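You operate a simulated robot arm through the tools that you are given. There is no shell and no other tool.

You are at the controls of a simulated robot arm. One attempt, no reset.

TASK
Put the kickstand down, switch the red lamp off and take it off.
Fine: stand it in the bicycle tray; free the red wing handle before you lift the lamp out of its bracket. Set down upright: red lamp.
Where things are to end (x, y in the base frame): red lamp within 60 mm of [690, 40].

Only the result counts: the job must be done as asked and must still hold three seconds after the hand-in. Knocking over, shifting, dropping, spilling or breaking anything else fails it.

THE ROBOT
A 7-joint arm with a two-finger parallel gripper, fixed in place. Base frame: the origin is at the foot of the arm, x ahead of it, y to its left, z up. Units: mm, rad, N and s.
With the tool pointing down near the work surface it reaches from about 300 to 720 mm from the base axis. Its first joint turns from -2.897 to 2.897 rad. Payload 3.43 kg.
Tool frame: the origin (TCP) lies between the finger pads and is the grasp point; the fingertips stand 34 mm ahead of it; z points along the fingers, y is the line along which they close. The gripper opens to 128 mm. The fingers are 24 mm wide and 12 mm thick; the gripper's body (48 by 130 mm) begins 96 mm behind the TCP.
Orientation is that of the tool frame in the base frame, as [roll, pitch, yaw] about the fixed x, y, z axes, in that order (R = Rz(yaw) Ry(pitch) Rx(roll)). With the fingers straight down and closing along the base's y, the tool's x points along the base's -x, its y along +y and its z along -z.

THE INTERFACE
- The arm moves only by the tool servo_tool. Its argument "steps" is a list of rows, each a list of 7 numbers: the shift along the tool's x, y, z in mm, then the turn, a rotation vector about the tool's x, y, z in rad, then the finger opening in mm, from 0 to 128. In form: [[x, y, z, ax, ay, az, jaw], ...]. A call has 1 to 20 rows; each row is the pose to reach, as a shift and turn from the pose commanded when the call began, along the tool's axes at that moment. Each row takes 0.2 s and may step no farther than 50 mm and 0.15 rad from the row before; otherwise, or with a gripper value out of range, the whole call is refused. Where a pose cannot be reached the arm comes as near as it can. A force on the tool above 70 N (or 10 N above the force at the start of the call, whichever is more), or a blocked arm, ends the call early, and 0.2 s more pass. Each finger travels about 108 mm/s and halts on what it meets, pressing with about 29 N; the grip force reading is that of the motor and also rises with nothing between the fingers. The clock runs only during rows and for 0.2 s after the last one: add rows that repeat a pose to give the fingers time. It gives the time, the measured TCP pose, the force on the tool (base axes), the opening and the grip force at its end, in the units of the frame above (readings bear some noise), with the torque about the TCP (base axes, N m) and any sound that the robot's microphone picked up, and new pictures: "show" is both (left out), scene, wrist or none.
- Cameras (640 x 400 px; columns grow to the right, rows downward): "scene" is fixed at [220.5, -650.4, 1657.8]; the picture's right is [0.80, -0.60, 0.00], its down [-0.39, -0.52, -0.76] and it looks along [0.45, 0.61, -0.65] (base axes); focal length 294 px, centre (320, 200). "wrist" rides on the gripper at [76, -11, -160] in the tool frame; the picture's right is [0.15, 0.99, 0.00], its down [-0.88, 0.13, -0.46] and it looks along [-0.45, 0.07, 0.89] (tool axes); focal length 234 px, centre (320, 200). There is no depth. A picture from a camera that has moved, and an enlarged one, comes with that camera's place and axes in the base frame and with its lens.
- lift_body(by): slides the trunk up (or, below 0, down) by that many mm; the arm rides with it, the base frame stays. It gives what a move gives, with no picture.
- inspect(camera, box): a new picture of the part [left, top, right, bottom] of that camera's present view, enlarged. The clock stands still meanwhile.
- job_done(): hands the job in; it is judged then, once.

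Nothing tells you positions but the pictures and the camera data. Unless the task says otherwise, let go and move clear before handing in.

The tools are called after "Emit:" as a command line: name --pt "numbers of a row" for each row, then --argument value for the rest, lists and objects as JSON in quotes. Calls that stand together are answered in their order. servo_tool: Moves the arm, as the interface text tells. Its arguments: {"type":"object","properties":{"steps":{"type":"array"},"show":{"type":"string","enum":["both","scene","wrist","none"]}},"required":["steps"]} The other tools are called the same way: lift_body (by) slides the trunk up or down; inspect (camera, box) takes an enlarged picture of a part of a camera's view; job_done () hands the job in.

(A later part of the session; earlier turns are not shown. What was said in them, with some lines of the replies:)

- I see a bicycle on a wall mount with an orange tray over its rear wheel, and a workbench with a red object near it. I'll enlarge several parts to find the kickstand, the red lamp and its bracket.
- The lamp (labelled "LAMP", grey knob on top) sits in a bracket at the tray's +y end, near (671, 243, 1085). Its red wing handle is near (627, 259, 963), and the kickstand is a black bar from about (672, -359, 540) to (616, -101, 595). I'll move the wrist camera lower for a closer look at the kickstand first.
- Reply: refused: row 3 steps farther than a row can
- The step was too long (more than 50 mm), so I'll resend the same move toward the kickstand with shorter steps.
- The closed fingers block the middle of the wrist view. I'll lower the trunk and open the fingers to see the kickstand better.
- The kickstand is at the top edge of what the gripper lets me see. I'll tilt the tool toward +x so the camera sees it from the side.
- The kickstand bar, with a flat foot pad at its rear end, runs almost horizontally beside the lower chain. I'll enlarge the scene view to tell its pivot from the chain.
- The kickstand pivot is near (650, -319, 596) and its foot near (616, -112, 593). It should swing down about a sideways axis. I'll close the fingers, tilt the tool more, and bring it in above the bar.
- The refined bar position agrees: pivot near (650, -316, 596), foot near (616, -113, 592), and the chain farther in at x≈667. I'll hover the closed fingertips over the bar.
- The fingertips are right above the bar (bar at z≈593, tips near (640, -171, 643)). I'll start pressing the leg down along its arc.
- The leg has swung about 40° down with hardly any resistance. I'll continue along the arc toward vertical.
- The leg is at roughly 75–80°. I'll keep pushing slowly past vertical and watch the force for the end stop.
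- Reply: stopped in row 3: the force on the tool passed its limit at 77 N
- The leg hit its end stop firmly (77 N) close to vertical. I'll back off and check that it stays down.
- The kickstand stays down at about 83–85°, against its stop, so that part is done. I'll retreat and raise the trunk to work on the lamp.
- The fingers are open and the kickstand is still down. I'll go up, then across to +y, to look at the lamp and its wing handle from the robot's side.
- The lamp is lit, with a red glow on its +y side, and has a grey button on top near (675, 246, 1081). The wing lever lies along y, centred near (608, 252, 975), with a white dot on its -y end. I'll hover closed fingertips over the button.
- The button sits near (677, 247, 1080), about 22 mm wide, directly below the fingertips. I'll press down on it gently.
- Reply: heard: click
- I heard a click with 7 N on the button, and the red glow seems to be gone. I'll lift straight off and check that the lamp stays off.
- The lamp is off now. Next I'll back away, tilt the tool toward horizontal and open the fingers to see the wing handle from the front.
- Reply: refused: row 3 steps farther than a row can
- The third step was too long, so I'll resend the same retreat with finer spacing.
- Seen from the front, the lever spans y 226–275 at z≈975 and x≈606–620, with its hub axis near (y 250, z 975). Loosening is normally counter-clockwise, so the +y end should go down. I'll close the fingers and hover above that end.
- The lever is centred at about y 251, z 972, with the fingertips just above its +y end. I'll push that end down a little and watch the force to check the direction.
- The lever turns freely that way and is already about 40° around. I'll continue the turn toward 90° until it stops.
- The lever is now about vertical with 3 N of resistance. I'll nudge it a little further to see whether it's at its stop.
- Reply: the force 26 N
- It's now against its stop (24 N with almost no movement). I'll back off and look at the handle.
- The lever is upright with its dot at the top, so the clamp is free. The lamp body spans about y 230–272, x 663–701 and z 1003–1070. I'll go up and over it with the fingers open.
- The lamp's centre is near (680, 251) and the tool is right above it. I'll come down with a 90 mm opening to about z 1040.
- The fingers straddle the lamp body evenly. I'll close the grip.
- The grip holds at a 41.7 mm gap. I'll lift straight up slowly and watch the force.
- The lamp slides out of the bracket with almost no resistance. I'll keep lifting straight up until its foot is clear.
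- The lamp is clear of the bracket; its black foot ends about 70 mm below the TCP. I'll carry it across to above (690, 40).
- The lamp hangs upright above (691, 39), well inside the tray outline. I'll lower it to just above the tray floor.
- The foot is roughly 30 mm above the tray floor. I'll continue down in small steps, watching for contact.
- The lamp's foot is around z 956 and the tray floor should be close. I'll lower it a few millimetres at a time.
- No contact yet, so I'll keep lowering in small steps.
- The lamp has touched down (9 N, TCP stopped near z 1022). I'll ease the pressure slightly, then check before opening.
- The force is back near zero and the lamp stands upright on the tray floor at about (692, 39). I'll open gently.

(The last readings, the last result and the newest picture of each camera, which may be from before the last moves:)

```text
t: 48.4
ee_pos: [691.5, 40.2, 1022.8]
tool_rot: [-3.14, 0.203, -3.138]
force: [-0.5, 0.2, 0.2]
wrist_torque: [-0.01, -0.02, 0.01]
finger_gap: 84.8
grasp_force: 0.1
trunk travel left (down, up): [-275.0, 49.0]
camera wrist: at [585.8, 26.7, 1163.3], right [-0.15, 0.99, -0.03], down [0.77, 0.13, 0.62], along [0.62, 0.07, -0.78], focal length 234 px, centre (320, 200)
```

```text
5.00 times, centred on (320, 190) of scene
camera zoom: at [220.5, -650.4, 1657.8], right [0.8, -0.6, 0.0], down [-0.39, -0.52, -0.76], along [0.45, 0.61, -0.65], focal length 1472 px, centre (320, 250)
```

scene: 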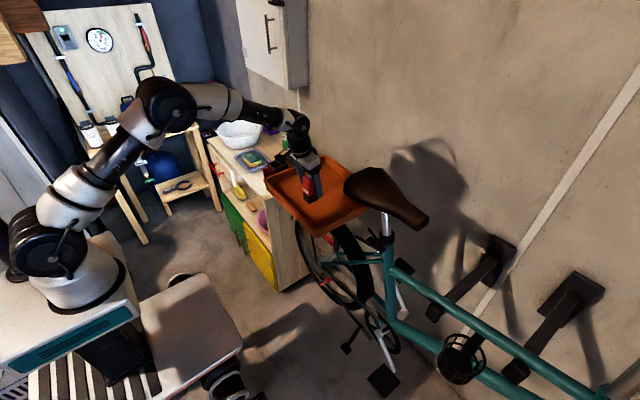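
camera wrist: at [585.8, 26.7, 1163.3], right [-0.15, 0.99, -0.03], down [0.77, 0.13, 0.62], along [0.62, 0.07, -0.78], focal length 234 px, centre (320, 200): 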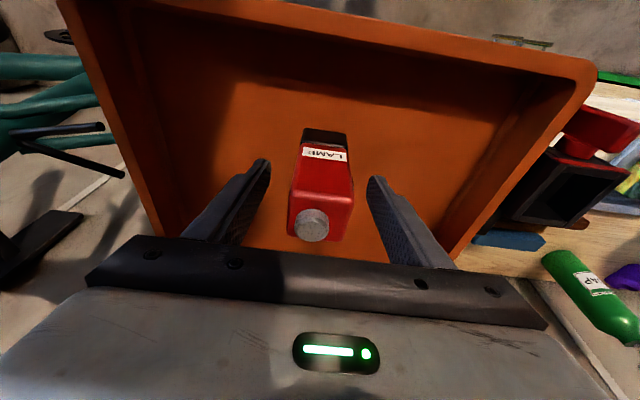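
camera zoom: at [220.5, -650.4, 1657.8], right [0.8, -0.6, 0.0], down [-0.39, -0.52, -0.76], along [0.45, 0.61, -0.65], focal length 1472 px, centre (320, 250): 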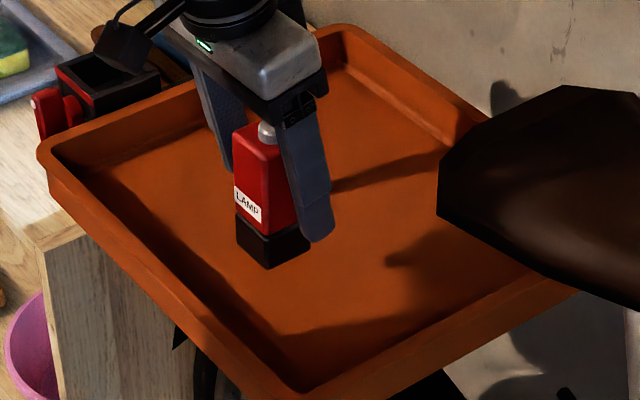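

The lamp stands on its own in the tray. I'll raise the open gripper straight up and then move clear toward the robot.

Emit:
servo_tool --pt "-6 0 -29 0 0 0 90" --pt "-15 0 -73 0 0 0 90" --pt "-24 0 -117 0 0 0 90" --pt "-32 0 -156 0 0 0 90" --pt "16 0 -166 0 0 0 90" --pt "64 0 -176 0 0 0 90" --pt "112 0 -186 0 0 0 90" --pt "160 0 -196 0 0 0 90" --pt "208 0 -206 0 -0.1 0 90" --pt "230 0 -210 0 -0.2 0 90" --pt "230 0 -210 0 -0.3 0 90" --pt "230 0 -210 0 -0.3 0 90"

Emit:
inspect --camera "scene" --box '[240, 120, 400, 250]'

Emit:
inspect --camera "scene" --box '[300, 250, 440, 390]'

Emit:
inspect --camera "wrist" --box '[160, 20, 480, 240]'

```text
t: 51.0
ee_pos: [422.5, 38.2, 1158.5]
tool_rot: [-3.135, 0.448, -3.139]
force: [0.6, -0.7, -0.3]
wrist_torque: [-0.01, 0.01, 0.0]
finger_gap: 89.8
grasp_force: 0.0
trunk travel left (down, up): [-275.0, 49.0]
camera wrist: at [285.4, 26.0, 1269.7], right [-0.13, 0.99, -0.07], down [0.6, 0.13, 0.79], along [0.79, 0.06, -0.61], focal length 234 px, centre (320, 200)
```

scene: 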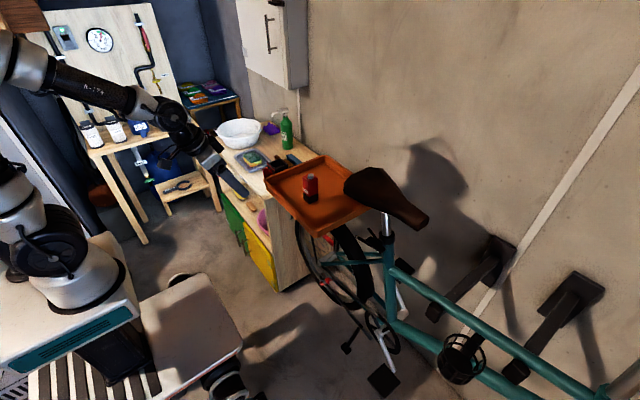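
wrist: 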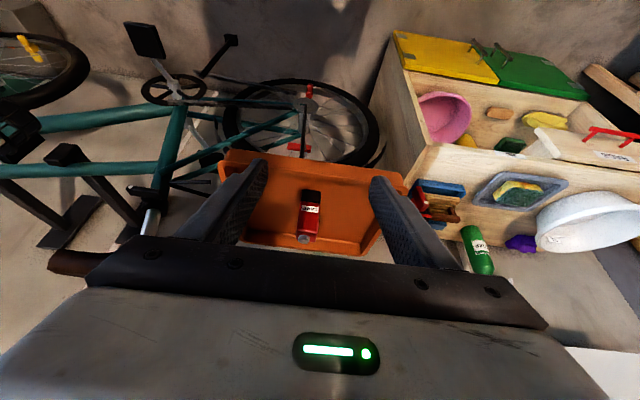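

```text
3.08 times, centred on (320, 185) of scene
camera zoom: at [220.5, -650.4, 1657.8], right [0.8, -0.6, 0.0], down [-0.39, -0.52, -0.76], along [0.45, 0.61, -0.65], focal length 906 px, centre (320, 246)
```

zoom: 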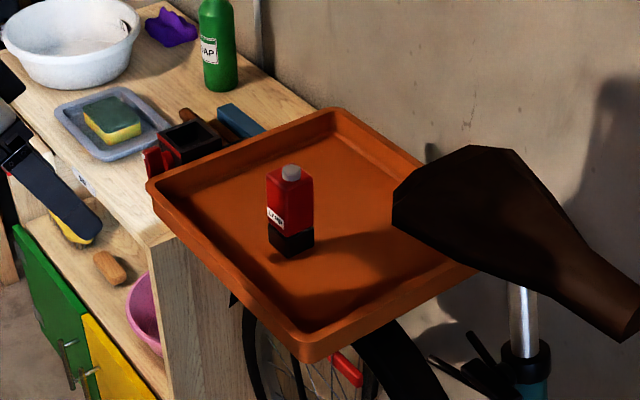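

```text
2.86 times, centred on (370, 320) of scene
camera zoom: at [220.5, -650.4, 1657.8], right [0.8, -0.6, 0.0], down [-0.39, -0.52, -0.76], along [0.45, 0.61, -0.65], focal length 841 px, centre (177, -143)
```

zoom: 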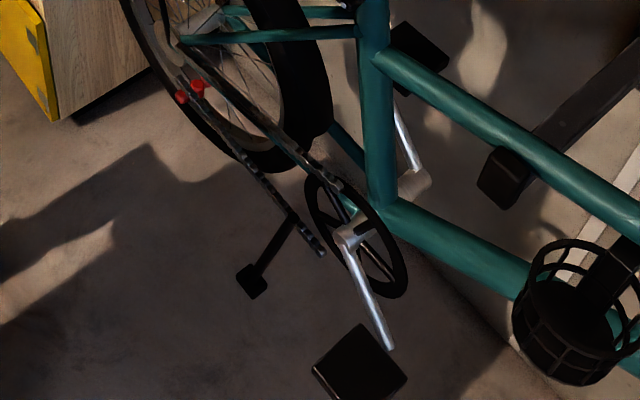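

```text
1.82 times, centred on (320, 130) of wrist
camera zoom: at [285.4, 26.0, 1269.7], right [-0.13, 0.99, -0.07], down [0.6, 0.13, 0.79], along [0.79, 0.06, -0.61], focal length 426 px, centre (320, 327)
```

zoom: 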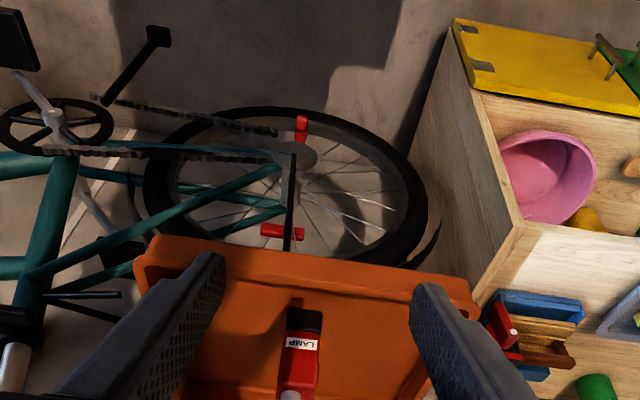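

Everything checks out:
- **Kickstand:** down against its stop.
- **Lamp:** dark, and standing upright in the tray at about (687, 37).
- **Wing handle:** turned free, and the bracket is empty.
- **Gripper:** open and well clear of everything.

I'm handing the job in.

Emit:
job_done

```text
The job is handed in.
```

The job is handed in, but I haven't been told whether it passed. This is how things stood at the hand-in:

- **Kickstand:** swung down to about 82–83° from horizontal. It stopped hard there (77 N) and stayed put when I let go.
- **Lamp off:** I pressed the button on top and heard a click. The red glow went out and was still out when I released the lamp in the tray.
- **Wing handle:** turned about 90° counter-clockwise to its stop before I lifted the lamp, which then slid out with almost no resistance.
- **Lamp in the tray:** standing upright on the tray floor at roughly (687, 37), well within 60 mm of [690, 40].

The gripper is open and clear of the bike and tray. I saw nothing else shifted or knocked over.
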